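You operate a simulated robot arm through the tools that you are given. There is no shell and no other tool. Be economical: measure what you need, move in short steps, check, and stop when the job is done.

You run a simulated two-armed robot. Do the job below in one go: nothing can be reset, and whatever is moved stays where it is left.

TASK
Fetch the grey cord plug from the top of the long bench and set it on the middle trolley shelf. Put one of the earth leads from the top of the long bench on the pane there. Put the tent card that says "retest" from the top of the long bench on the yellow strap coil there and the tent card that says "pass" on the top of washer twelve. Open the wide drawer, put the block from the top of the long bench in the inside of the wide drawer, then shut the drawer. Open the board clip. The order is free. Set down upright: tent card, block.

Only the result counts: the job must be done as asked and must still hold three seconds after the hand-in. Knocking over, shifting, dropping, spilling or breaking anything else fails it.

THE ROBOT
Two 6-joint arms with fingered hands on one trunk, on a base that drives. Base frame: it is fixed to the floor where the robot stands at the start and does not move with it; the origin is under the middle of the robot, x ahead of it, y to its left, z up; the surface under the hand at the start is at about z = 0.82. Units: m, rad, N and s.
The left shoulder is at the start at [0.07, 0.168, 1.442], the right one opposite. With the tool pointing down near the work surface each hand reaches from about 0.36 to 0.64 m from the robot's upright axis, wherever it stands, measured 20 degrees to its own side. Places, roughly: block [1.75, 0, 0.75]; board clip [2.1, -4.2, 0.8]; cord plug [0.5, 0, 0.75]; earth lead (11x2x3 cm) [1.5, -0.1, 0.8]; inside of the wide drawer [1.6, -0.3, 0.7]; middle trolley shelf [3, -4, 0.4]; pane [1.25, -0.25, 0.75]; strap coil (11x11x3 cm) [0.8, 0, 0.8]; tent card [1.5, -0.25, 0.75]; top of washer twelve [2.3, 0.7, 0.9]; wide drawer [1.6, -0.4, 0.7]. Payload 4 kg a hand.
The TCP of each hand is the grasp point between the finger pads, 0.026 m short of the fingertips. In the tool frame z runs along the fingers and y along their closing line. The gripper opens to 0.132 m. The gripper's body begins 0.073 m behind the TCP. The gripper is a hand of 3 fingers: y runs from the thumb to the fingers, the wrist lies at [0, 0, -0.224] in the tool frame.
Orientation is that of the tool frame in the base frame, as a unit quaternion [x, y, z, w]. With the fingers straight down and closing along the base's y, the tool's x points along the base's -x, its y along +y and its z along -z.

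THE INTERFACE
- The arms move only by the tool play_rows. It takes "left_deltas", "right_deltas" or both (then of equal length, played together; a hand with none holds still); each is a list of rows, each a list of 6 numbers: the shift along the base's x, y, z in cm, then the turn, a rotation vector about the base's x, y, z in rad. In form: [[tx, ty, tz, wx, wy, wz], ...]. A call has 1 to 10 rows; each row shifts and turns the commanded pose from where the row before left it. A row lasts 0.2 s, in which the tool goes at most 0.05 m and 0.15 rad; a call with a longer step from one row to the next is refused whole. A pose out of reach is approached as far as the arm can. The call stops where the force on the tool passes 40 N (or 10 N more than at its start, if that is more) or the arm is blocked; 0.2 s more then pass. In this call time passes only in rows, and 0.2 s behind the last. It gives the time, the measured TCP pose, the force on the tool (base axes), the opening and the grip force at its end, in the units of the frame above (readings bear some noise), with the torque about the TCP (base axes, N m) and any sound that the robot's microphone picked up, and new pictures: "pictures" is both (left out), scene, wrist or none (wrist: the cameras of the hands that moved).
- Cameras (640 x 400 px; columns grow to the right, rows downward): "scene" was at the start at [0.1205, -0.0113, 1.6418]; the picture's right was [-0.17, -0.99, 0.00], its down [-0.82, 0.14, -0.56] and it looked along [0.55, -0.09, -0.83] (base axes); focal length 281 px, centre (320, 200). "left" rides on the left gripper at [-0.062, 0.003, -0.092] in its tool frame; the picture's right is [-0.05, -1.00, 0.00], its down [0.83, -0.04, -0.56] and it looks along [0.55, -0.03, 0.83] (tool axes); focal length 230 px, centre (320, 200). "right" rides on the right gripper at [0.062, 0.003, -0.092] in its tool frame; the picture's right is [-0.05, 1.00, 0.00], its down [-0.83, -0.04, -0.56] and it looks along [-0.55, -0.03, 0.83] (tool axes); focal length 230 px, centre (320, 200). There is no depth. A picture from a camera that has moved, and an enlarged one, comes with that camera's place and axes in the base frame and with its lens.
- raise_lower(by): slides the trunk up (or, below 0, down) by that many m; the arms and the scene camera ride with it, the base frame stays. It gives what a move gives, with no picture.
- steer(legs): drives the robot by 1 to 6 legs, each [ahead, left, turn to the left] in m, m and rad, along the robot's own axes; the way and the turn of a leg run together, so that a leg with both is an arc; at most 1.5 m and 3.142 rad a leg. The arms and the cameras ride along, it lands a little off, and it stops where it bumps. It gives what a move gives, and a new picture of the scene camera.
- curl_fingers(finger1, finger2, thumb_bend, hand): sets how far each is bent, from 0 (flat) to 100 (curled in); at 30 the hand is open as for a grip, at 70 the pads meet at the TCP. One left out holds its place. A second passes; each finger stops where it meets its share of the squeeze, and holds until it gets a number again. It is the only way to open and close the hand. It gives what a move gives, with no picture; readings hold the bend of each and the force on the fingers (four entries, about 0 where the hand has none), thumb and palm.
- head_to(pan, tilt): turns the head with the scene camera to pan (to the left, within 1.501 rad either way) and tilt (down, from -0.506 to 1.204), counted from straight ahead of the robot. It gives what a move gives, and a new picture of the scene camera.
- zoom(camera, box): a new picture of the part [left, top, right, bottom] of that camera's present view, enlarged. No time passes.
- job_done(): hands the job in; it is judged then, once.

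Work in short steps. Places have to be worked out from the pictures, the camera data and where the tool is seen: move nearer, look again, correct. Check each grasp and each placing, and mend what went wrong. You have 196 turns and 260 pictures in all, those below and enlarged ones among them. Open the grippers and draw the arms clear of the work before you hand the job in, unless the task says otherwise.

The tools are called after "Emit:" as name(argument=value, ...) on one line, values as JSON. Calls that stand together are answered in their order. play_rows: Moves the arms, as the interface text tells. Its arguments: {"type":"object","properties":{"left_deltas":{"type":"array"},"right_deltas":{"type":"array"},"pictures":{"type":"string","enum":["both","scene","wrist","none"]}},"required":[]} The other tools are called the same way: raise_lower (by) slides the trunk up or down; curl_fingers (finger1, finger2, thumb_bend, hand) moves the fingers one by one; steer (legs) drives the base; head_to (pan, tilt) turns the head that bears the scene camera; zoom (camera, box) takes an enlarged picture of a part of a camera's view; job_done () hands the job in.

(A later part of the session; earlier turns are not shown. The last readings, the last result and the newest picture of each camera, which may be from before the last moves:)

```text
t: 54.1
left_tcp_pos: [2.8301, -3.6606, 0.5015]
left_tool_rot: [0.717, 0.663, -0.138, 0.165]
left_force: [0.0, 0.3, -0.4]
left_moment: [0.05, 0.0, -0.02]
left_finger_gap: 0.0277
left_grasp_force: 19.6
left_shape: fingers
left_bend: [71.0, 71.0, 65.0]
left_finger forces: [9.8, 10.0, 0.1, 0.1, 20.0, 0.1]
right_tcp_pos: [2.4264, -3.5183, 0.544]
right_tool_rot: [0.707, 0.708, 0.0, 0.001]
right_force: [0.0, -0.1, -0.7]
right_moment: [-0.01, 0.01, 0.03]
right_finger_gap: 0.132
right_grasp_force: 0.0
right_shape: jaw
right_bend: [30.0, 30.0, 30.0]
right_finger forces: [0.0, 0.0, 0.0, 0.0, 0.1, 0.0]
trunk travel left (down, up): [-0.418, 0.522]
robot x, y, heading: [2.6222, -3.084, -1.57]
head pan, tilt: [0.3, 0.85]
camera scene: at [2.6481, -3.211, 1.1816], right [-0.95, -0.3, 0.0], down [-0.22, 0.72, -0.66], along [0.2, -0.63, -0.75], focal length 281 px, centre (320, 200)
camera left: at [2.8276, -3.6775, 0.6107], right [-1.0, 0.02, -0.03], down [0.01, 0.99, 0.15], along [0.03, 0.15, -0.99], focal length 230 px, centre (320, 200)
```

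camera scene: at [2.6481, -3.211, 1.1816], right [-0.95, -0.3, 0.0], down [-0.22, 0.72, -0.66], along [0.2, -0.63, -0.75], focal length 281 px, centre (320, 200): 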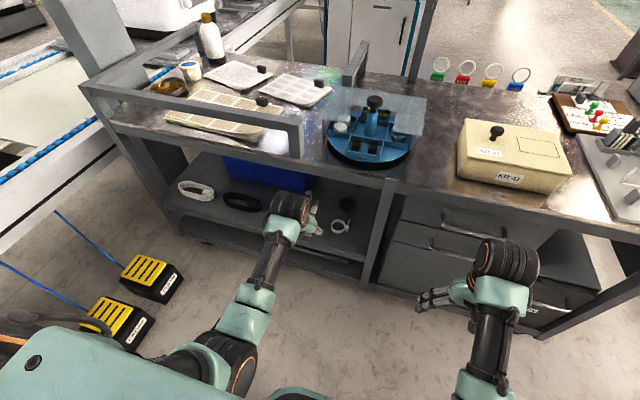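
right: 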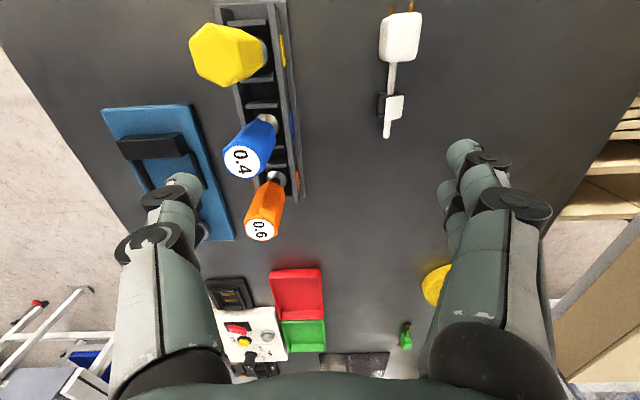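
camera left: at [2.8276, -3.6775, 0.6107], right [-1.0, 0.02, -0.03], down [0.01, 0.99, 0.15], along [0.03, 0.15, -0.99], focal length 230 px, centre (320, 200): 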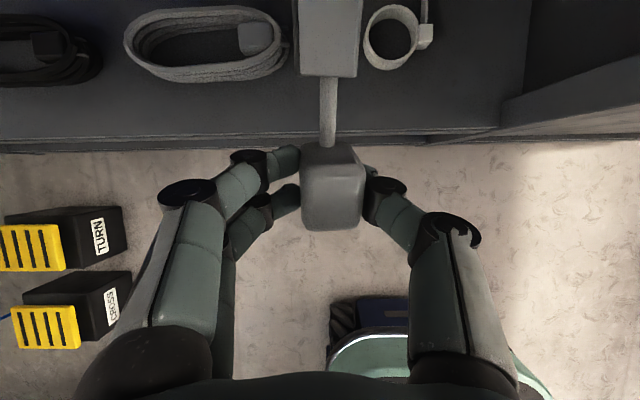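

Shelf edge is at y≈-3.70, the gap centre at x≈2.826. I move forward to y≈-3.745, flatten to ~14°, then lower slowly.

Emit:
play_rows(left_deltas=[[-0.1, -3, 0, 0.07, 0, 0], [-0.1, -3, 0, 0.07, 0, 0], [-0.1, -2.5, 0, 0.06, 0, 0], [0, 0, -2, 0, 0, 0], [0, 0, -1.5, 0, 0, 0]])

```text
t: 55.5
left_tcp_pos: [2.8316, -3.7301, 0.4968]
left_tool_rot: [0.724, 0.675, -0.094, 0.112]
left_force: [0.0, 0.7, -2.1]
left_moment: [-0.02, 0.01, -0.01]
left_finger_gap: 0.028
left_grasp_force: 20.0
left_shape: fingers
left_bend: [71.0, 71.0, 65.0]
left_finger forces: [10.0, 10.0, 0.0, 0.1, 20.1, 0.0]
right_tcp_pos: [2.4369, -3.4972, 0.5549]
right_tool_rot: [0.701, 0.713, -0.007, 0.011]
right_force: [0.7, -0.6, 0.7]
right_moment: [0.0, 0.02, 0.01]
right_finger_gap: 0.1319
right_grasp_force: 0.0
right_shape: jaw
right_bend: [30.0, 30.0, 30.0]
right_finger forces: [0.0, 0.0, 0.0, 0.1, 0.0, 0.0]
trunk travel left (down, up): [-0.418, 0.522]
robot x, y, heading: [2.6325, -3.0741, -1.555]
head pan, tilt: [0.3, 0.85]
stopped in row 5 (left hand): the arm was blocked; the commanded pose is now the measured one
camera scene: at [2.6504, -3.1716, 1.1845], right [-0.95, -0.31, 0.0], down [-0.23, 0.7, -0.68], along [0.21, -0.64, -0.74], focal length 281 px, centre (320, 200)
camera left: at [2.8285, -3.7628, 0.603], right [-1.0, 0.02, -0.02], down [0.01, 0.96, 0.29], along [0.02, 0.29, -0.96], focal length 230 px, centre (320, 200)
```

scene: 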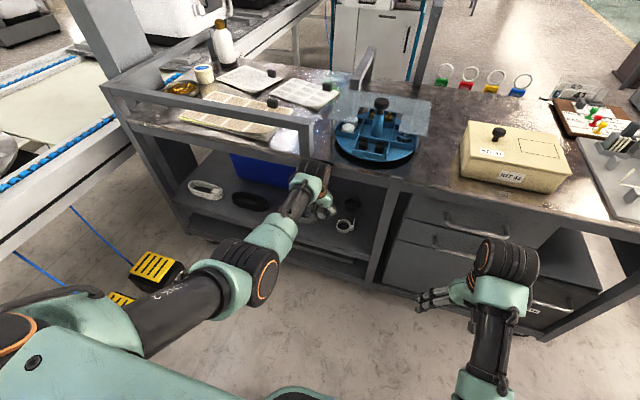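
left: 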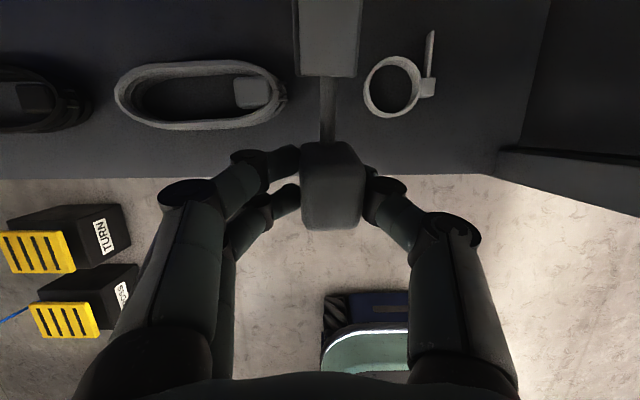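

The wrist hit the trolley top's front edge. I back out a bit, re-pitch, lower, and come in lower.

Emit:
play_rows(left_deltas=[[0, 3, 0, -0.1, 0, 0], [0, 3, 0, -0.1, 0, 0], [0, 0, -2.5, -0.05, 0, 0]])

```text
t: 56.3
left_tcp_pos: [2.8335, -3.6838, 0.4518]
left_tool_rot: [0.707, 0.66, -0.166, 0.191]
left_force: [1.1, 0.1, -1.0]
left_moment: [-0.02, 0.01, -0.01]
left_finger_gap: 0.028
left_grasp_force: 19.9
left_shape: fingers
left_bend: [71.0, 71.0, 65.0]
left_finger forces: [10.1, 9.9, 0.0, 0.1, 20.0, 0.0]
right_tcp_pos: [2.433, -3.5132, 0.5453]
right_tool_rot: [0.703, 0.711, 0.0, 0.001]
right_force: [-0.3, -0.1, -0.7]
right_moment: [-0.01, 0.0, 0.0]
right_finger_gap: 0.1321
right_grasp_force: 0.2
right_shape: jaw
right_bend: [30.0, 30.0, 30.0]
right_finger forces: [0.0, 0.1, 0.1, 0.1, 0.0, 0.0]
trunk travel left (down, up): [-0.418, 0.522]
robot x, y, heading: [2.6242, -3.0808, -1.558]
head pan, tilt: [0.3, 0.85]
camera scene: at [2.6532, -3.2033, 1.1816], right [-0.95, -0.31, 0.0], down [-0.23, 0.71, -0.66], along [0.2, -0.63, -0.75], focal length 281 px, centre (320, 200)
camera left: at [2.8315, -3.6923, 0.562], right [-1.0, 0.01, -0.02], down [0.01, 1.0, 0.08], along [0.03, 0.08, -1.0], focal length 230 px, centre (320, 200)
```

scene: 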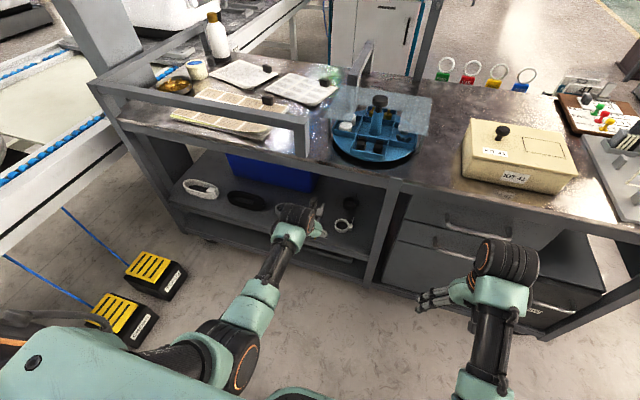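
left: 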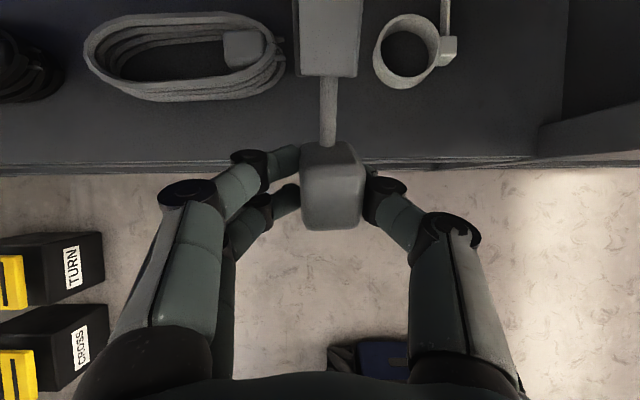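

Clear now at z 0.452. I raise 2 cm, go forward 6 cm, then lower in small steps.

Emit:
play_rows(left_deltas=[[-0.2, 0, 2, 0, 0, 0], [-0.2, -3, 0, 0, 0, 0], [0, -3, 0, 0, 0, 0], [0, 0, -1, 0, 0, 0], [0, 0, -1, 0, 0, 0]])

```text
t: 57.5
left_tcp_pos: [2.8293, -3.7435, 0.4506]
left_tool_rot: [0.708, 0.66, -0.167, 0.189]
left_force: [0.1, 0.2, -0.7]
left_moment: [-0.01, 0.05, 0.01]
left_finger_gap: 0.028
left_grasp_force: 19.7
left_shape: fingers
left_bend: [71.0, 71.0, 65.0]
left_finger forces: [9.9, 9.9, 0.1, 0.1, 19.9, 0.0]
right_tcp_pos: [2.4343, -3.512, 0.5445]
right_tool_rot: [0.703, 0.711, -0.001, 0.001]
right_force: [-0.5, 0.6, -0.2]
right_moment: [-0.04, 0.01, 0.01]
right_finger_gap: 0.1323
right_grasp_force: 0.0
right_shape: jaw
right_bend: [30.0, 30.0, 30.0]
right_finger forces: [0.0, 0.1, 0.0, 0.0, 0.0, 0.1]
trunk travel left (down, up): [-0.418, 0.522]
robot x, y, heading: [2.6278, -3.0785, -1.556]
head pan, tilt: [0.3, 0.85]
camera scene: at [2.6533, -3.203, 1.1817], right [-0.95, -0.31, 0.0], down [-0.23, 0.71, -0.66], along [0.2, -0.63, -0.75], focal length 281 px, centre (320, 200)
camera left: at [2.8273, -3.7521, 0.5606], right [-1.0, 0.01, -0.02], down [0.01, 1.0, 0.08], along [0.02, 0.08, -1.0], focal length 230 px, centre (320, 200)
```

scene: 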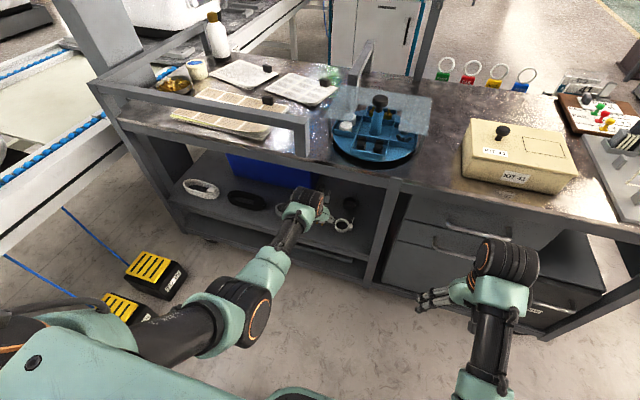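
left: 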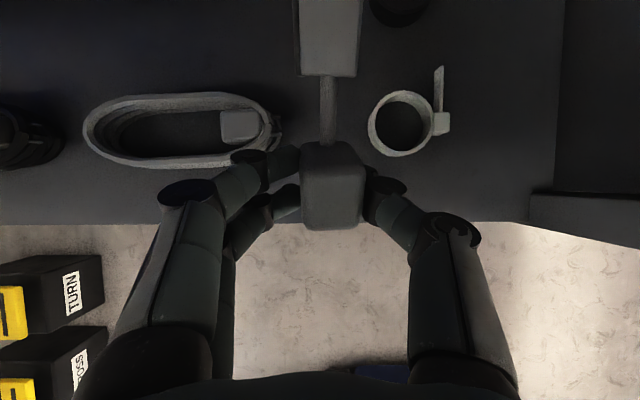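

Well positioned in the gap. I lower in 0.5 cm steps and watch force.

Emit:
play_rows(left_deltas=[[0, 0, -0.5, 0, 0, 0], [0, 0, -0.5, 0, 0, 0], [0, 0, -0.4, 0, 0, 0]], pictures="wrist")

```text
t: 58.3
left_tcp_pos: [2.8297, -3.7444, 0.4371]
left_tool_rot: [0.708, 0.66, -0.166, 0.189]
left_force: [-1.0, -0.2, -0.5]
left_moment: [0.02, 0.01, 0.0]
left_finger_gap: 0.028
left_grasp_force: 20.1
left_shape: fingers
left_bend: [71.0, 71.0, 65.0]
left_finger forces: [9.9, 9.9, 0.1, 0.0, 19.9, 0.0]
right_tcp_pos: [2.4348, -3.5123, 0.5454]
right_tool_rot: [0.702, 0.712, -0.002, 0.001]
right_force: [0.3, -0.2, 0.0]
right_moment: [0.01, 0.03, 0.02]
right_finger_gap: 0.1319
right_grasp_force: 0.0
right_shape: jaw
right_bend: [30.0, 30.0, 30.0]
right_finger forces: [0.1, 0.0, 0.0, 0.0, 0.1, 0.0]
trunk travel left (down, up): [-0.418, 0.522]
robot x, y, heading: [2.6299, -3.0806, -1.558]
head pan, tilt: [0.3, 0.85]
camera left: at [2.8272, -3.7522, 0.5471], right [-1.0, 0.01, -0.02], down [0.01, 1.0, 0.08], along [0.02, 0.08, -1.0], focal length 230 px, centre (320, 200)
```

left: 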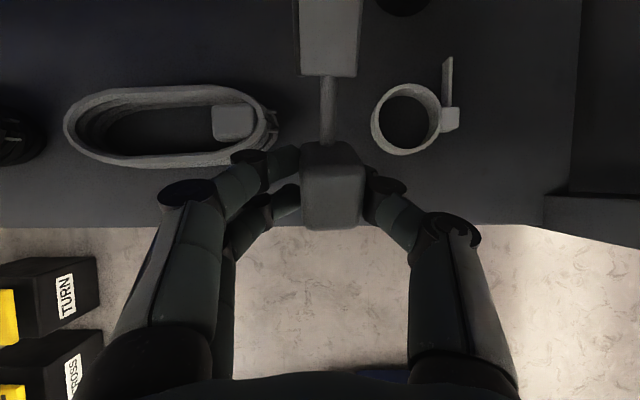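

No contact yet; continue lowering.

Emit:
play_rows(left_deltas=[[0, 0, -0.5, 0, 0, 0], [0, 0, -0.5, 0, 0, 0], [0, 0, -0.5, 0, 0, 0]], pictures="wrist")

```text
t: 59.1
left_tcp_pos: [2.8311, -3.7434, 0.4222]
left_tool_rot: [0.707, 0.66, -0.166, 0.189]
left_force: [0.1, 1.0, -1.0]
left_moment: [0.03, 0.03, -0.01]
left_finger_gap: 0.0279
left_grasp_force: 20.6
left_shape: fingers
left_bend: [71.0, 71.0, 65.0]
left_finger forces: [10.0, 10.0, 0.0, 0.0, 19.9, 0.0]
right_tcp_pos: [2.4344, -3.5124, 0.5451]
right_tool_rot: [0.702, 0.712, -0.001, 0.001]
right_force: [0.9, -0.6, 1.0]
right_moment: [0.0, 0.02, -0.01]
right_finger_gap: 0.132
right_grasp_force: 0.0
right_shape: jaw
right_bend: [30.0, 30.0, 30.0]
right_finger forces: [0.1, 0.0, 0.1, 0.1, 0.0, 0.1]
trunk travel left (down, up): [-0.418, 0.522]
robot x, y, heading: [2.6289, -3.079, -1.559]
head pan, tilt: [0.3, 0.85]
camera left: at [2.8271, -3.7519, 0.5322], right [-1.0, 0.01, -0.02], down [0.01, 1.0, 0.08], along [0.02, 0.08, -1.0], focal length 230 px, centre (320, 200)
```

left: 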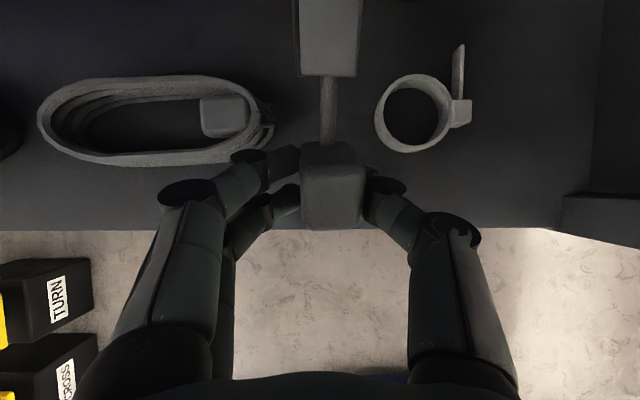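

Scaling gives the coil top at z≈0.38, so the shelf is about 0.355. Continue lowering toward TCP ~0.40.

Emit:
play_rows(left_deltas=[[0, 0, -0.7, 0, 0, 0], [0, 0, -0.6, 0, 0, 0], [0, 0, -0.5, 0, 0, 0], [0, 0, -0.4, 0, 0, 0]], pictures="wrist")

```text
t: 60.1
left_tcp_pos: [2.8291, -3.7446, 0.4001]
left_tool_rot: [0.707, 0.66, -0.166, 0.19]
left_force: [0.1, 0.4, -0.5]
left_moment: [-0.01, 0.04, 0.02]
left_finger_gap: 0.0276
left_grasp_force: 19.5
left_shape: fingers
left_bend: [71.0, 71.0, 65.0]
left_finger forces: [10.0, 9.9, 0.1, 0.0, 19.9, 0.1]
right_tcp_pos: [2.4346, -3.5133, 0.5451]
right_tool_rot: [0.702, 0.712, 0.0, 0.001]
right_force: [0.1, 0.0, -1.0]
right_moment: [0.02, -0.01, 0.03]
right_finger_gap: 0.1317
right_grasp_force: 0.1
right_shape: jaw
right_bend: [30.0, 30.0, 30.0]
right_finger forces: [0.1, 0.1, 0.1, 0.1, 0.1, 0.1]
trunk travel left (down, up): [-0.418, 0.522]
robot x, y, heading: [2.6272, -3.0779, -1.555]
head pan, tilt: [0.3, 0.85]
camera left: at [2.8271, -3.7524, 0.5104], right [-1.0, 0.01, -0.02], down [0.01, 1.0, 0.08], along [0.02, 0.08, -1.0], focal length 230 px, centre (320, 200)
```

left: 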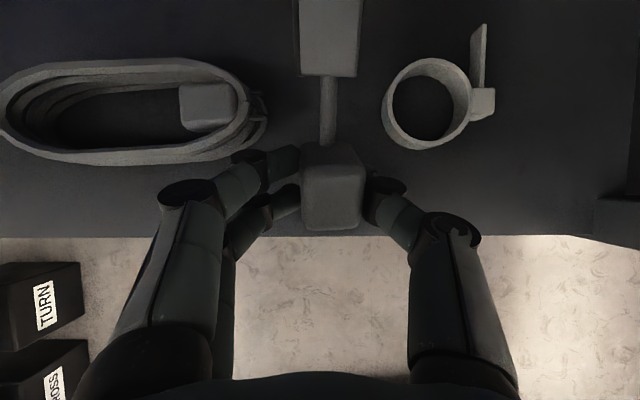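

Still no contact. I shift 0.5 cm away from the coil and keep lowering gently.

Emit:
play_rows(left_deltas=[[-0.5, 0, 0, 0, 0, 0], [0, 0, -0.5, 0, 0, 0], [0, 0, -0.5, 0, 0, 0], [0, 0, -0.5, 0, 0, 0]], pictures="wrist")

```text
t: 61.1
left_tcp_pos: [2.825, -3.7455, 0.3871]
left_tool_rot: [0.707, 0.659, -0.168, 0.191]
left_force: [0.7, 1.1, 5.2]
left_moment: [0.03, 0.06, -0.01]
left_finger_gap: 0.0279
left_grasp_force: 20.7
left_shape: fingers
left_bend: [71.0, 71.0, 65.0]
left_finger forces: [10.2, 10.9, 0.0, 0.1, 20.4, 0.0]
right_tcp_pos: [2.4344, -3.5128, 0.546]
right_tool_rot: [0.702, 0.712, 0.0, 0.001]
right_force: [0.1, -0.4, -0.2]
right_moment: [0.01, -0.02, 0.0]
right_finger_gap: 0.1314
right_grasp_force: 0.1
right_shape: jaw
right_bend: [30.0, 30.0, 30.0]
right_finger forces: [0.0, 0.0, 0.0, 0.0, 0.1, 0.2]
trunk travel left (down, up): [-0.418, 0.522]
robot x, y, heading: [2.6303, -3.0822, -1.563]
head pan, tilt: [0.3, 0.85]
camera left: at [2.8222, -3.7523, 0.4973], right [-1.0, 0.01, -0.02], down [0.01, 1.0, 0.08], along [0.02, 0.08, -1.0], focal length 230 px, centre (320, 200)
```

left: 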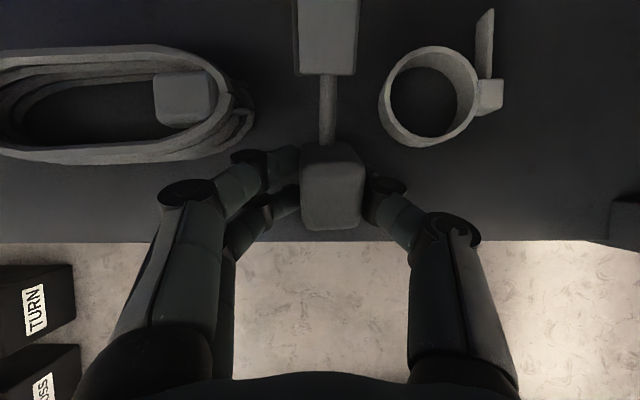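

Contact felt at z=0.387. I flatten the hand another 0.3 rad so the plug lies nearly level, then settle it.

Emit:
play_rows(left_deltas=[[0, 0, 0.3, 0.1, 0, 0], [0, 0, 0, 0.1, 0, 0], [0, 0, 0, 0.1, 0, 0], [0, 0, -0.4, 0, 0, 0], [0, 0, -0.4, 0, 0, 0]])

```text
t: 62.3
left_tcp_pos: [2.8279, -3.7203, 0.3954]
left_tool_rot: [0.728, 0.678, -0.066, 0.082]
left_force: [0.5, -0.5, -1.3]
left_moment: [0.04, 0.0, -0.01]
left_finger_gap: 0.0277
left_grasp_force: 20.6
left_shape: fingers
left_bend: [71.0, 71.0, 65.0]
left_finger forces: [9.9, 10.6, 0.1, 0.0, 20.6, 0.0]
left hand out of reach, approached as far as the arm can: row 2, 3, 4
right_tcp_pos: [2.4344, -3.5116, 0.5452]
right_tool_rot: [0.702, 0.712, 0.0, 0.0]
right_force: [-0.1, -0.5, 0.0]
right_moment: [0.02, -0.01, -0.02]
right_finger_gap: 0.1321
right_grasp_force: 0.0
right_shape: jaw
right_bend: [30.0, 30.0, 30.0]
right_finger forces: [0.0, 0.1, 0.1, 0.1, 0.0, 0.0]
trunk travel left (down, up): [-0.418, 0.522]
robot x, y, heading: [2.6268, -3.0808, -1.557]
head pan, tilt: [0.3, 0.85]
camera scene: at [2.6531, -3.203, 1.1817], right [-0.95, -0.31, 0.0], down [-0.23, 0.71, -0.66], along [0.2, -0.63, -0.75], focal length 281 px, centre (320, 200)
camera left: at [2.826, -3.7605, 0.4987], right [-1.0, 0.02, -0.02], down [0.01, 0.93, 0.37], along [0.02, 0.37, -0.93], focal length 230 px, centre (320, 200)
```

scene: 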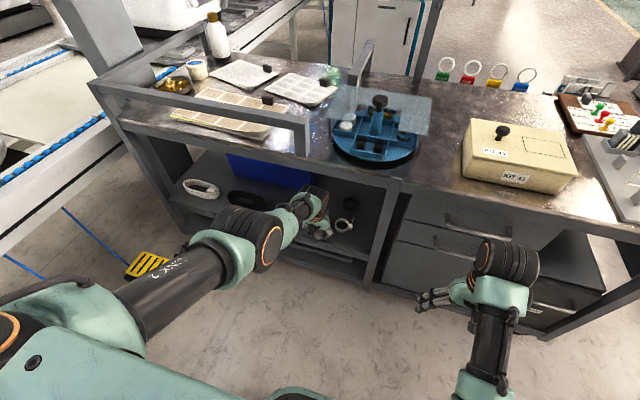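
left: 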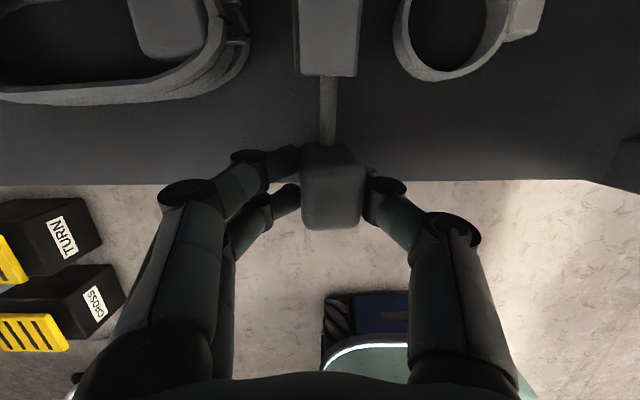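

At reach limit; I drive the base 4 cm forward so the plug gets over the shelf.

Emit:
steer(legs=[[0.035, 0, 0]])

Emit:
play_rows(left_deltas=[[0, 0, -0.5, 0, 0, 0], [0, 0, -0.4, 0, 0, 0]], pictures="wrist")

```text
t: 63.2
left_tcp_pos: [2.8283, -3.7548, 0.3959]
left_tool_rot: [0.728, 0.678, -0.065, 0.081]
left_force: [-1.6, 0.8, 1.5]
left_moment: [0.01, 0.0, -0.03]
left_finger_gap: 0.0275
left_grasp_force: 21.5
left_shape: fingers
left_bend: [71.0, 71.0, 65.0]
left_finger forces: [12.7, 9.5, 0.0, 0.0, 20.5, 0.1]
right_tcp_pos: [2.4354, -3.5474, 0.5451]
right_tool_rot: [0.702, 0.712, -0.001, 0.0]
right_force: [0.2, 0.0, -0.6]
right_moment: [0.0, 0.0, 0.02]
right_finger_gap: 0.1319
right_grasp_force: 0.0
right_shape: jaw
right_bend: [30.0, 30.0, 30.0]
right_finger forces: [0.0, 0.1, 0.0, 0.0, 0.0, 0.0]
trunk travel left (down, up): [-0.418, 0.522]
robot x, y, heading: [2.6292, -3.1137, -1.556]
head pan, tilt: [0.3, 0.85]
camera scene: at [2.6536, -3.2384, 1.1816], right [-0.95, -0.31, 0.0], down [-0.23, 0.72, -0.66], along [0.2, -0.63, -0.75], focal length 281 px, centre (320, 200)
```

scene: 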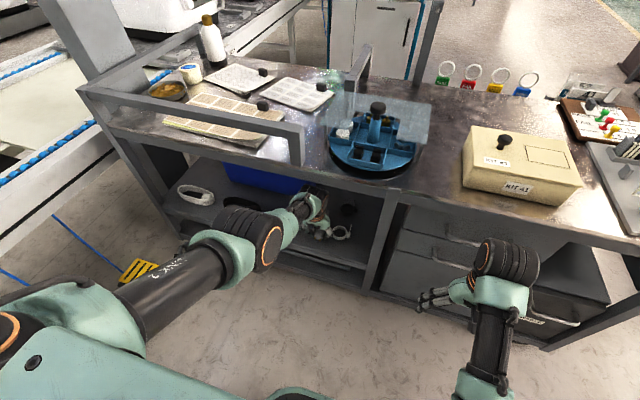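

```text
t: 63.8
left_tcp_pos: [2.8265, -3.7517, 0.3938]
left_tool_rot: [0.728, 0.677, -0.069, 0.083]
left_force: [-3.5, -2.4, 10.3]
left_moment: [-0.19, -0.29, -0.12]
left_finger_gap: 0.0276
left_grasp_force: 27.4
left_shape: fingers
left_bend: [72.0, 71.0, 65.0]
left_finger forces: [24.0, 8.7, 0.0, 0.1, 21.7, 0.0]
left hand out of reach, approached as far as the arm can: row 1
right_tcp_pos: [2.4349, -3.5462, 0.5463]
right_tool_rot: [0.703, 0.711, -0.002, 0.001]
right_force: [-0.4, 0.5, -1.1]
right_moment: [0.04, -0.02, 0.02]
right_finger_gap: 0.1321
right_grasp_force: 0.1
right_shape: jaw
right_bend: [30.0, 30.0, 30.0]
right_finger forces: [0.0, 0.1, 0.1, 0.1, 0.1, 0.0]
trunk travel left (down, up): [-0.418, 0.522]
robot x, y, heading: [2.6263, -3.1158, -1.563]
head pan, tilt: [0.3, 0.85]
camera left: at [2.8254, -3.7915, 0.4958], right [-1.0, 0.02, -0.02], down [0.01, 0.93, 0.36], along [0.02, 0.36, -0.93], focal length 230 px, centre (320, 200)
```

left: 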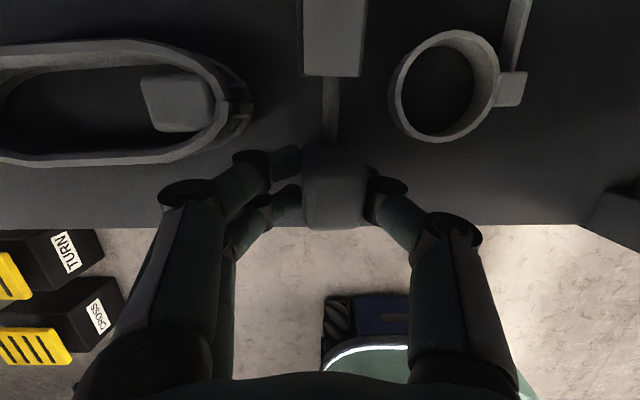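

Fingertips/plug are on the shelf (10 N). I release by a small opening only, to stay clear of the neighbours.

Emit:
curl_fingers(hand="left", finger1=67, finger2=67, thumb_bend=58)

Emit:
play_rows(left_deltas=[[0, 0, 0.5, 0, 0, 0], [0, 0, 1.0, 0, 0, 0]], pictures="wrist")

```text
t: 64.8
left_tcp_pos: [2.8295, -3.7488, 0.3904]
left_tool_rot: [0.728, 0.678, -0.065, 0.082]
left_force: [-0.1, 4.4, 4.5]
left_moment: [-0.06, -0.18, 0.11]
left_finger_gap: 0.0318
left_grasp_force: 4.7
left_shape: fingers
left_bend: [67.0, 67.0, 56.0]
left_finger forces: [7.3, 0.4, 0.0, 0.1, 1.4, 0.1]
right_tcp_pos: [2.4347, -3.5461, 0.5458]
right_tool_rot: [0.702, 0.712, -0.001, 0.001]
right_force: [-0.3, 0.0, -0.1]
right_moment: [0.0, 0.0, 0.0]
right_finger_gap: 0.1319
right_grasp_force: 0.0
right_shape: jaw
right_bend: [30.0, 30.0, 30.0]
right_finger forces: [0.0, 0.0, 0.0, 0.1, 0.0, 0.0]
trunk travel left (down, up): [-0.418, 0.522]
robot x, y, heading: [2.6271, -3.1147, -1.555]
head pan, tilt: [0.3, 0.85]
```

```text
t: 65.4
left_tcp_pos: [2.8302, -3.7513, 0.4051]
left_tool_rot: [0.728, 0.678, -0.066, 0.082]
left_force: [0.7, 0.4, -1.1]
left_moment: [0.02, 0.03, 0.03]
left_finger_gap: 0.0317
left_grasp_force: 1.3
left_shape: fingers
left_bend: [66.0, 67.0, 56.0]
left_finger forces: [0.6, 0.5, 0.0, 0.0, 1.1, 0.0]
right_tcp_pos: [2.4361, -3.5479, 0.5446]
right_tool_rot: [0.703, 0.711, -0.001, 0.0]
right_force: [0.7, 0.3, 0.0]
right_moment: [0.0, -0.03, -0.02]
right_finger_gap: 0.1319
right_grasp_force: 0.0
right_shape: jaw
right_bend: [30.0, 30.0, 30.0]
right_finger forces: [0.1, 0.0, 0.0, 0.1, 0.0, 0.0]
trunk travel left (down, up): [-0.418, 0.522]
robot x, y, heading: [2.6285, -3.1113, -1.553]
head pan, tilt: [0.3, 0.85]
camera left: at [2.8273, -3.7911, 0.5073], right [-1.0, 0.02, -0.02], down [0.01, 0.93, 0.37], along [0.02, 0.37, -0.93], focal length 230 px, centre (320, 200)
```

left: 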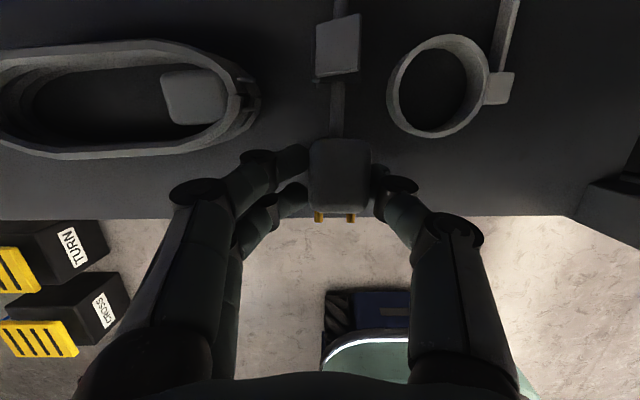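

The plug still clings lightly. I lower back 1 cm, open a bit more and lift again.

Emit:
play_rows(left_deltas=[[0, 0, -0.8, 0, 0, 0]], pictures="none")

Emit:
curl_fingers(hand="left", finger1=62, finger2=62, thumb_bend=51)

Emit:
play_rows(left_deltas=[[0, 0, 0.5, 0, 0, 0], [0, 0, 1.0, 0, 0, 0]], pictures="wrist")

```text
t: 65.8
left_tcp_pos: [2.8287, -3.7502, 0.3957]
left_tool_rot: [0.728, 0.678, -0.066, 0.082]
left_force: [-0.2, 0.5, -1.4]
left_moment: [-0.01, -0.02, -0.03]
left_finger_gap: 0.0318
left_grasp_force: 1.6
left_shape: fingers
left_bend: [66.0, 66.0, 56.0]
left_finger forces: [0.6, 0.5, 0.0, 0.0, 1.0, 0.0]
right_tcp_pos: [2.4346, -3.5458, 0.5448]
right_tool_rot: [0.702, 0.712, -0.001, 0.0]
right_force: [-0.4, -0.4, 0.2]
right_moment: [-0.01, 0.01, 0.02]
right_finger_gap: 0.1318
right_grasp_force: 0.1
right_shape: jaw
right_bend: [30.0, 30.0, 30.0]
right_finger forces: [0.0, 0.1, 0.0, 0.0, 0.0, 0.0]
trunk travel left (down, up): [-0.418, 0.522]
robot x, y, heading: [2.6252, -3.1137, -1.558]
head pan, tilt: [0.3, 0.85]
```

```text
t: 66.8
left_tcp_pos: [2.8293, -3.7511, 0.3966]
left_tool_rot: [0.728, 0.677, -0.067, 0.082]
left_force: [-0.4, 0.3, 0.4]
left_moment: [0.0, 0.03, 0.0]
left_finger_gap: 0.044
left_grasp_force: 0.6
left_shape: fingers
left_bend: [63.0, 62.0, 51.0]
left_finger forces: [1.3, 0.1, 0.0, 0.1, 0.1, 0.1]
right_tcp_pos: [2.4347, -3.5463, 0.5453]
right_tool_rot: [0.702, 0.712, -0.001, 0.0]
right_force: [1.0, 0.0, 0.1]
right_moment: [0.0, -0.01, 0.04]
right_finger_gap: 0.1319
right_grasp_force: 0.0
right_shape: jaw
right_bend: [30.0, 30.0, 30.0]
right_finger forces: [0.1, 0.0, 0.0, 0.0, 0.0, 0.1]
trunk travel left (down, up): [-0.418, 0.522]
robot x, y, heading: [2.6284, -3.1137, -1.557]
head pan, tilt: [0.3, 0.85]
```

```text
t: 67.4
left_tcp_pos: [2.8291, -3.7507, 0.412]
left_tool_rot: [0.727, 0.678, -0.064, 0.082]
left_force: [0.2, -0.1, -0.3]
left_moment: [0.0, 0.0, -0.02]
left_finger_gap: 0.0459
left_grasp_force: 0.1
left_shape: fingers
left_bend: [62.0, 62.0, 51.0]
left_finger forces: [0.0, 0.0, 0.1, 0.1, 0.0, 0.0]
right_tcp_pos: [2.4346, -3.547, 0.5452]
right_tool_rot: [0.702, 0.712, -0.001, 0.001]
right_force: [-0.2, -0.3, -1.0]
right_moment: [0.03, -0.01, -0.03]
right_finger_gap: 0.132
right_grasp_force: 0.1
right_shape: jaw
right_bend: [30.0, 30.0, 30.0]
right_finger forces: [0.0, 0.0, 0.0, 0.1, 0.1, 0.0]
trunk travel left (down, up): [-0.418, 0.522]
robot x, y, heading: [2.6283, -3.1144, -1.557]
head pan, tilt: [0.3, 0.85]
camera left: at [2.8272, -3.7911, 0.5143], right [-1.0, 0.02, -0.02], down [0.01, 0.93, 0.37], along [0.02, 0.37, -0.93], focal length 230 px, centre (320, 200)
```

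left: 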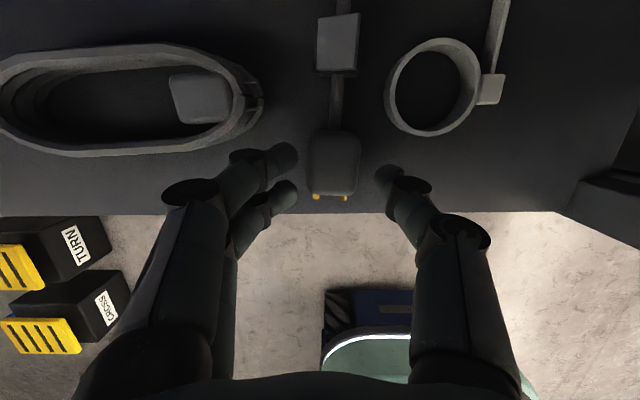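

Plug rests free on the shelf. I lift a little more and withdraw.

Emit:
play_rows(left_deltas=[[0, 1, 2, 0, 0, 0], [0, 4, 0, 0, 0, 0], [0, 5, 0, 0, 0, 0], [0, 5, 0, 0, 0, 0], [0, 5, 0, 0, 0, 0], [0, 3, 0, 0, 0, 0]])

```text
t: 68.8
left_tcp_pos: [2.8277, -3.5203, 0.4313]
left_tool_rot: [0.728, 0.678, -0.067, 0.082]
left_force: [0.2, 1.0, 0.3]
left_moment: [0.03, 0.0, -0.02]
left_finger_gap: 0.0459
left_grasp_force: 0.0
left_shape: fingers
left_bend: [62.0, 62.0, 51.0]
left_finger forces: [0.0, 0.0, 0.0, 0.0, 0.0, 0.0]
right_tcp_pos: [2.4361, -3.5467, 0.5453]
right_tool_rot: [0.703, 0.711, -0.001, 0.002]
right_force: [-0.2, 0.3, 0.7]
right_moment: [0.0, -0.01, 0.0]
right_finger_gap: 0.1318
right_grasp_force: 0.0
right_shape: jaw
right_bend: [30.0, 30.0, 30.0]
right_finger forces: [0.1, 0.1, 0.0, 0.0, 0.0, 0.0]
trunk travel left (down, up): [-0.418, 0.522]
robot x, y, heading: [2.6307, -3.1128, -1.558]
head pan, tilt: [0.3, 0.85]
camera scene: at [2.6536, -3.2369, 1.1818], right [-0.95, -0.31, 0.0], down [-0.23, 0.71, -0.66], along [0.2, -0.63, -0.75], focal length 281 px, centre (320, 200)
camera left: at [2.8259, -3.5611, 0.5346], right [-1.0, 0.02, -0.02], down [0.01, 0.93, 0.37], along [0.02, 0.37, -0.93], focal length 230 px, centre (320, 200)
```

scene: 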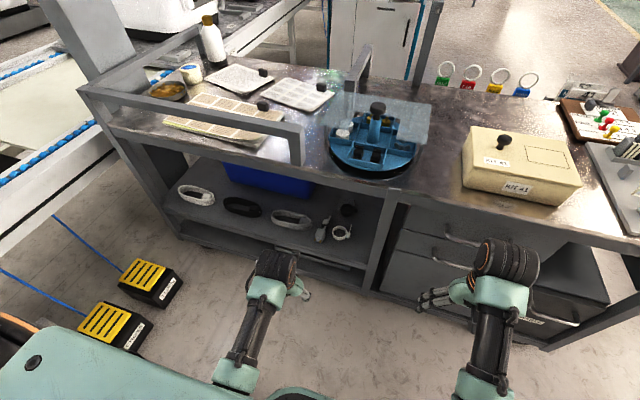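
left: 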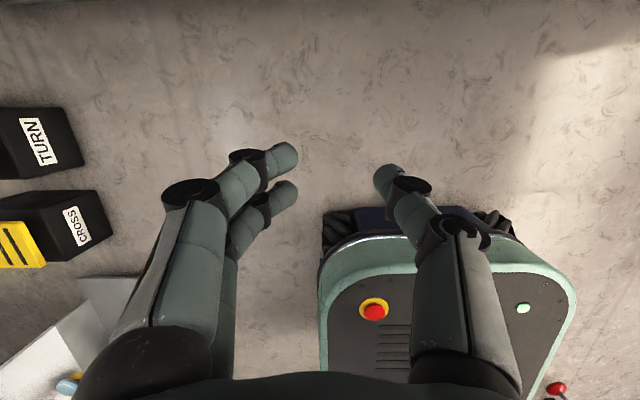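

The plug is visible on the shelf. I raise the trunk and look at the clipboard.

Emit:
raise_lower(by=0.4)

Emit:
raise_lower(by=0.1)

Emit:
head_to(pan=-0.5, tilt=0.7)

Emit:
zoom(camera="scene", box=[240, 100, 480, 250])

```text
t: 72.6
left_tcp_pos: [2.8281, -3.5228, 0.8321]
left_tool_rot: [0.728, 0.678, -0.066, 0.081]
left_force: [0.4, 0.1, 0.0]
left_moment: [0.03, -0.01, 0.04]
left_finger_gap: 0.0461
left_grasp_force: 0.0
left_shape: fingers
left_bend: [62.0, 62.0, 51.0]
left_finger forces: [0.0, 0.0, 0.0, 0.0, 0.0, 0.0]
right_tcp_pos: [2.4346, -3.5465, 0.9451]
right_tool_rot: [0.702, 0.712, -0.001, 0.001]
right_force: [0.2, 0.2, 0.4]
right_moment: [-0.01, 0.0, 0.0]
right_finger_gap: 0.1321
right_grasp_force: 0.0
right_shape: jaw
right_bend: [30.0, 30.0, 30.0]
right_finger forces: [0.0, 0.0, 0.0, 0.0, 0.1, 0.0]
trunk travel left (down, up): [-0.818, 0.122]
robot x, y, heading: [2.63, -3.1135, -1.554]
head pan, tilt: [0.3, 0.85]
```

```text
t: 73.9
left_tcp_pos: [2.8287, -3.5213, 0.9305]
left_tool_rot: [0.728, 0.677, -0.066, 0.081]
left_force: [-0.8, -0.2, 1.2]
left_moment: [0.0, 0.0, 0.0]
left_finger_gap: 0.0458
left_grasp_force: 0.1
left_shape: fingers
left_bend: [62.0, 62.0, 51.0]
left_finger forces: [0.0, 0.0, 0.0, 0.0, 0.0, 0.0]
right_tcp_pos: [2.4366, -3.5474, 1.0458]
right_tool_rot: [0.702, 0.713, 0.0, 0.0]
right_force: [-0.4, 0.3, 0.0]
right_moment: [0.04, -0.01, -0.01]
right_finger_gap: 0.1319
right_grasp_force: 0.0
right_shape: jaw
right_bend: [30.0, 30.0, 30.0]
right_finger forces: [0.0, 0.0, 0.0, 0.1, 0.1, 0.0]
trunk travel left (down, up): [-0.918, 0.022]
robot x, y, heading: [2.6278, -3.1126, -1.552]
head pan, tilt: [0.3, 0.85]
```

```text
t: 75.1
left_tcp_pos: [2.8285, -3.5218, 0.9313]
left_tool_rot: [0.728, 0.677, -0.065, 0.081]
left_force: [-0.7, 0.4, 0.0]
left_moment: [-0.02, -0.01, 0.01]
left_finger_gap: 0.046
left_grasp_force: 0.0
left_shape: fingers
left_bend: [62.0, 62.0, 51.0]
left_finger forces: [0.0, 0.0, 0.1, 0.0, 0.0, 0.1]
right_tcp_pos: [2.4348, -3.547, 1.0454]
right_tool_rot: [0.702, 0.712, 0.0, 0.001]
right_force: [0.6, 0.3, -0.4]
right_moment: [-0.01, 0.05, 0.03]
right_finger_gap: 0.1319
right_grasp_force: 0.1
right_shape: jaw
right_bend: [30.0, 30.0, 30.0]
right_finger forces: [0.0, 0.1, 0.0, 0.1, 0.1, 0.0]
trunk travel left (down, up): [-0.918, 0.022]
robot x, y, heading: [2.6308, -3.1166, -1.551]
head pan, tilt: [-0.499, 0.7]
camera scene: at [2.59, -3.2381, 1.694], right [-0.88, 0.47, 0.0], down [0.3, 0.57, -0.76], along [-0.36, -0.68, -0.64], focal length 281 px, centre (320, 200)
```

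scene: 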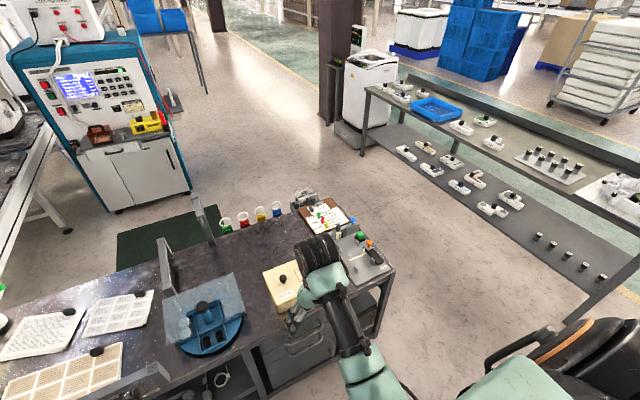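

```text
2.67 times, centred on (360, 175) of scene
camera zoom: at [2.59, -3.2381, 1.694], right [-0.88, 0.47, 0.0], down [0.3, 0.57, -0.76], along [-0.36, -0.68, -0.64], focal length 750 px, centre (213, 267)
```

zoom: 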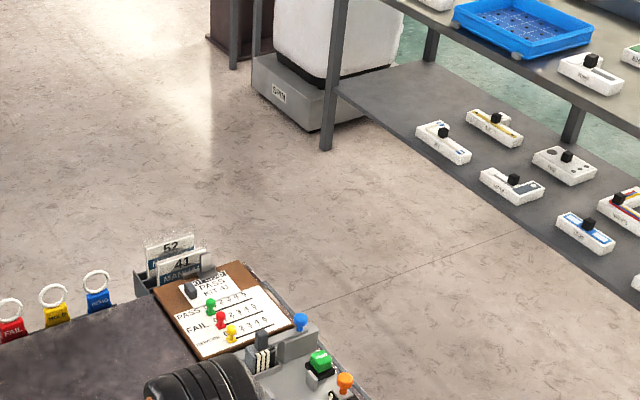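

The clip is at about (2.13,-4.18,0.76) on the clipboard; trolley top is near z 0.73. I lift the left hand, then drive round to the trolley's right end, facing +x.

Emit:
play_rows(left_deltas=[[0, 0, 4, 0.1, 0, 0], [0, 0, 4, 0.1, 0, 0], [0, 0, 4, 0, 0, 0]], pictures="none")

Emit:
steer(legs=[[0, -1.15, 0], [0.85, 0, 0], [0, 0, 1.552]])

Emit:
head_to(pan=-0.3, tilt=0.9)

```text
t: 75.9
left_tcp_pos: [2.8363, -3.5148, 1.0463]
left_tool_rot: [0.732, 0.681, 0.014, 0.012]
left_force: [0.0, 0.0, 0.3]
left_moment: [0.0, 0.0, 0.0]
left_finger_gap: 0.0461
left_grasp_force: 0.0
left_shape: fingers
left_bend: [62.0, 62.0, 51.0]
left_finger forces: [0.0, 0.0, 0.1, 0.0, 0.0, 0.0]
right_tcp_pos: [2.4347, -3.5469, 1.0457]
right_tool_rot: [0.702, 0.712, 0.0, 0.001]
right_force: [-0.2, -0.3, 0.3]
right_moment: [-0.03, -0.02, -0.02]
right_finger_gap: 0.1321
right_grasp_force: 0.0
right_shape: jaw
right_bend: [30.0, 30.0, 30.0]
right_finger forces: [0.1, 0.1, 0.0, 0.0, 0.0, 0.1]
trunk travel left (down, up): [-0.918, 0.022]
robot x, y, heading: [2.63, -3.1104, -1.554]
head pan, tilt: [-0.499, 0.7]
```

```text
t: 89.5
left_tcp_pos: [1.9174, -3.7867, 1.0482]
left_tool_rot: [0.053, 0.998, 0.019, 0.006]
left_force: [0.3, 0.6, 0.8]
left_moment: [0.03, 0.0, 0.0]
left_finger_gap: 0.0459
left_grasp_force: 0.1
left_shape: fingers
left_bend: [62.0, 62.0, 51.0]
left_finger forces: [0.2, 0.1, 0.0, 0.0, 0.0, 0.0]
right_tcp_pos: [1.9315, -4.1875, 1.0457]
right_tool_rot: [0.009, 1.0, 0.0, 0.001]
right_force: [0.3, -0.2, -0.5]
right_moment: [0.02, -0.01, 0.02]
right_finger_gap: 0.1322
right_grasp_force: 0.2
right_shape: jaw
right_bend: [30.0, 30.0, 30.0]
right_finger forces: [0.1, 0.0, 0.0, 0.0, 0.0, 0.0]
trunk travel left (down, up): [-0.918, 0.022]
robot x, y, heading: [1.5014, -3.9792, -0.022]
head pan, tilt: [-0.499, 0.7]
camera scene: at [1.628, -4.0235, 1.694], right [-0.5, -0.87, 0.0], down [-0.56, 0.32, -0.76], along [0.66, -0.38, -0.64], focal length 281 px, centre (320, 200)
```

scene: 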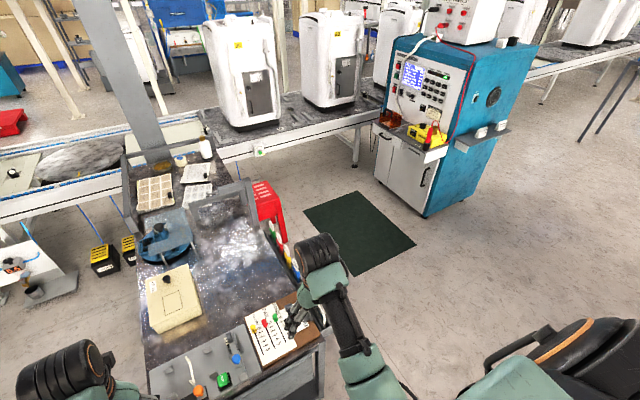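

```text
t: 90.2
left_tcp_pos: [1.9182, -3.7846, 1.0478]
left_tool_rot: [0.053, 0.998, 0.02, 0.006]
left_force: [0.0, -0.6, 0.1]
left_moment: [0.0, -0.01, -0.01]
left_finger_gap: 0.046
left_grasp_force: 0.1
left_shape: fingers
left_bend: [62.0, 62.0, 51.0]
left_finger forces: [0.1, 0.1, 0.1, 0.1, 0.0, 0.1]
right_tcp_pos: [1.9302, -4.189, 1.0466]
right_tool_rot: [0.01, 1.0, 0.0, 0.001]
right_force: [0.1, 1.2, -0.2]
right_moment: [-0.02, -0.02, 0.02]
right_finger_gap: 0.1319
right_grasp_force: 0.1
right_shape: jaw
right_bend: [30.0, 30.0, 30.0]
right_finger forces: [0.0, 0.1, 0.1, 0.0, 0.0, 0.0]
trunk travel left (down, up): [-0.918, 0.022]
robot x, y, heading: [1.5029, -3.981, -0.019]
head pan, tilt: [-0.3, 0.901]
camera scene: at [1.6259, -4.0049, 1.6779], right [-0.32, -0.95, 0.0], down [-0.74, 0.25, -0.62], along [0.59, -0.2, -0.78], focal length 281 px, centre (320, 200)
```

scene: 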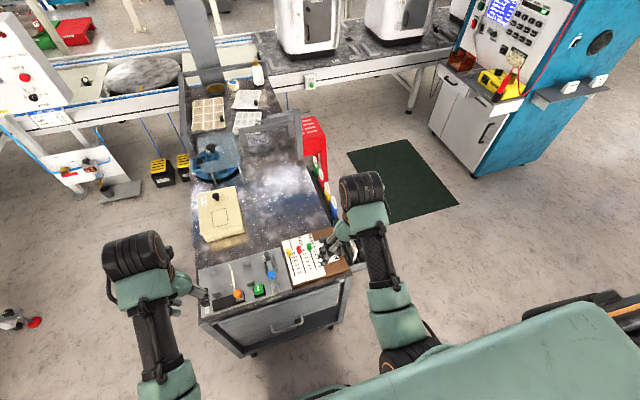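

I take a wrist picture from the right hand, which hangs above the clipboard.

Emit:
play_rows(right_deltas=[[0, 5, 3, 0, 0, 0], [0, 5, 0, 0, 0, 0]], pictures="both")

Emit:
zoom(camera="scene", box=[240, 200, 400, 300])

```text
refused: row 1 steps farther than a row can; nothing moved
```

```text
4.00 times, centred on (320, 250) of scene
camera zoom: at [1.6259, -4.0049, 1.6779], right [-0.32, -0.95, 0.0], down [-0.74, 0.25, -0.62], along [0.59, -0.2, -0.78], focal length 1126 px, centre (320, 0)
```

zoom: 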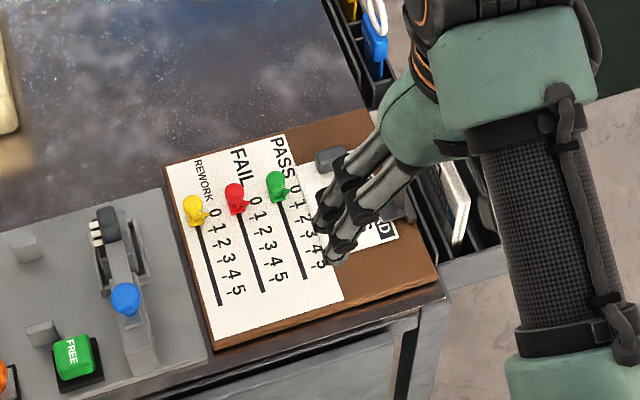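

Emit:
play_rows(right_deltas=[[-4, 0, 0, 0, 0, 0], [-4, 0, 2, 0, 0, 0], [0, 0, 4, 0, 0, 0]], pictures="both")

Emit:
zoom(camera="scene", box=[260, 200, 420, 300])

Emit:
zoom(camera="right", box=[200, 200, 500, 400])

```text
t: 91.1
left_tcp_pos: [1.9185, -3.7863, 1.049]
left_tool_rot: [0.053, 0.998, 0.019, 0.006]
left_force: [-0.2, -0.4, -0.3]
left_moment: [0.01, -0.01, -0.01]
left_finger_gap: 0.0461
left_grasp_force: 0.0
left_shape: fingers
left_bend: [62.0, 62.0, 51.0]
left_finger forces: [0.0, 0.0, 0.1, 0.0, 0.0, 0.1]
right_tcp_pos: [1.8461, -4.2432, 1.0678]
right_tool_rot: [-0.005, 0.994, -0.104, 0.014]
right_force: [0.8, -0.1, 0.2]
right_moment: [-0.06, -0.02, 0.04]
right_finger_gap: 0.1318
right_grasp_force: 0.0
right_shape: jaw
right_bend: [30.0, 30.0, 30.0]
right_finger forces: [0.0, 0.0, 0.0, 0.1, 0.1, 0.0]
right hand out of reach, approached as far as the arm can: row 2, 3
trunk travel left (down, up): [-0.918, 0.022]
robot x, y, heading: [1.5046, -3.9789, -0.018]
head pan, tilt: [-0.3, 0.901]
stopped in row 3 (right hand): the arm was blocked; the commanded pose is now the measured one
camera scene: at [1.6268, -4.0056, 1.6777], right [-0.32, -0.95, 0.0], down [-0.74, 0.25, -0.62], along [0.59, -0.2, -0.78], focal length 281 px, centre (320, 200)
camera right: at [1.7815, -4.2222, 1.1547], right [0.04, 0.98, -0.21], down [0.82, 0.09, 0.57], along [0.58, -0.19, -0.79], focal length 230 px, centre (320, 200)
```

scene: 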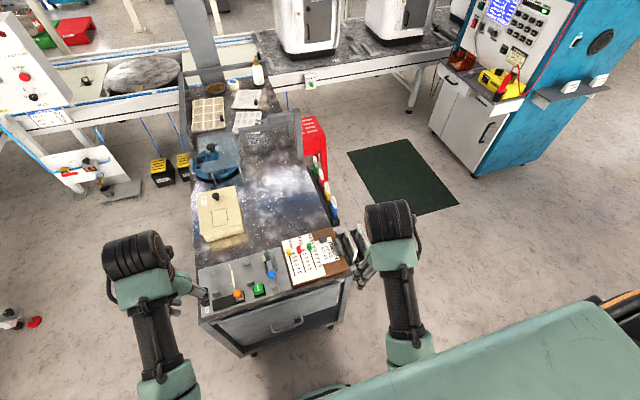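
right: 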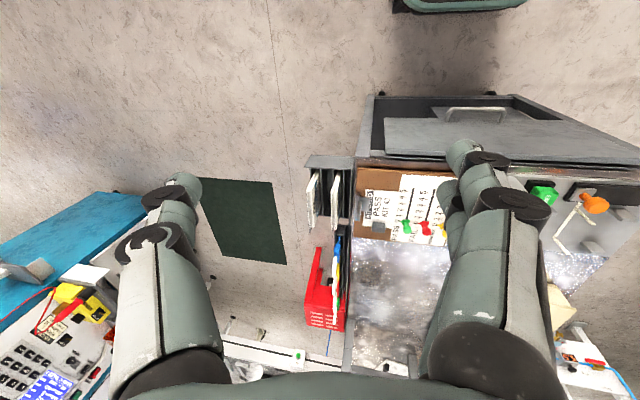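

```text
4.00 times, centred on (340, 250) of scene
camera zoom: at [1.6268, -4.0056, 1.6777], right [-0.32, -0.95, 0.0], down [-0.74, 0.25, -0.62], along [0.59, -0.2, -0.78], focal length 1126 px, centre (240, 0)
```

zoom: 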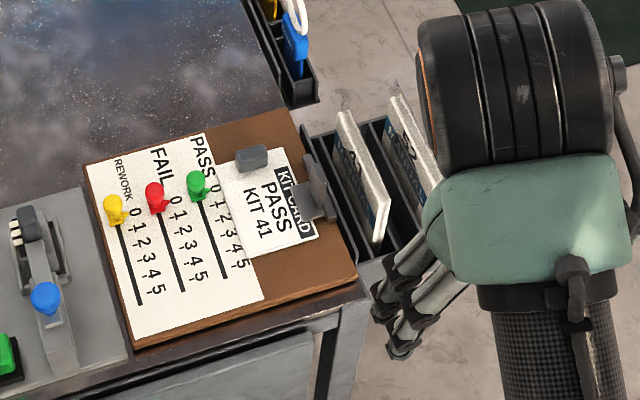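

```text
2.00 times, centred on (350, 300) of right
camera zoom: at [1.7815, -4.2222, 1.1547], right [0.04, 0.98, -0.21], down [0.82, 0.09, 0.57], along [0.58, -0.19, -0.79], focal length 460 px, centre (260, 0)
```

zoom: 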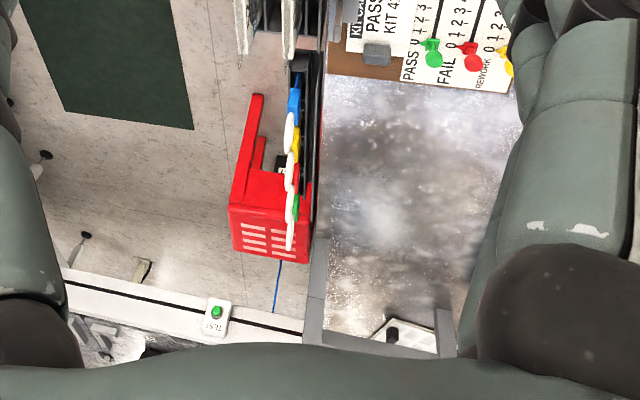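

Emit:
zoom(camera="scene", box=[315, 225, 363, 255])

Emit:
zoom(camera="right", box=[330, 150, 450, 250])

```text
13.33 times, centred on (339, 240) of scene
camera zoom: at [1.6268, -4.0056, 1.6777], right [-0.32, -0.95, 0.0], down [-0.74, 0.25, -0.62], along [0.59, -0.2, -0.78], focal length 3752 px, centre (67, -333)
```

zoom: 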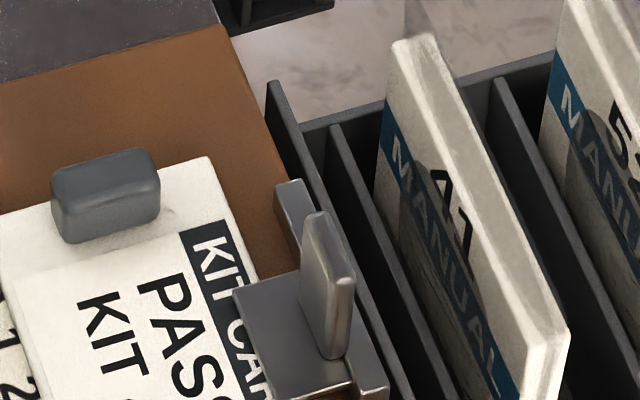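

```text
4.00 times, centred on (390, 200) of right
camera zoom: at [1.7815, -4.2222, 1.1547], right [0.04, 0.98, -0.21], down [0.82, 0.09, 0.57], along [0.58, -0.19, -0.79], focal length 920 px, centre (40, 200)
```

zoom: 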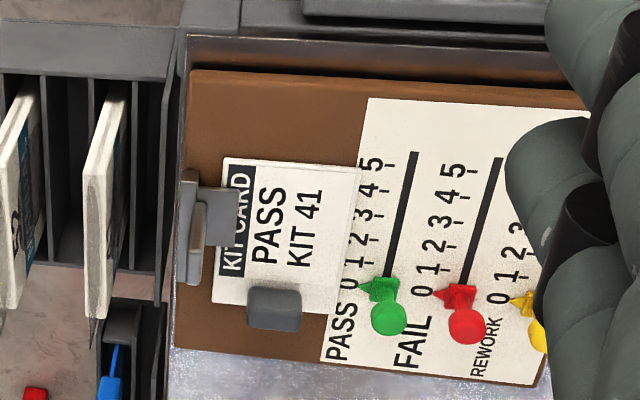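

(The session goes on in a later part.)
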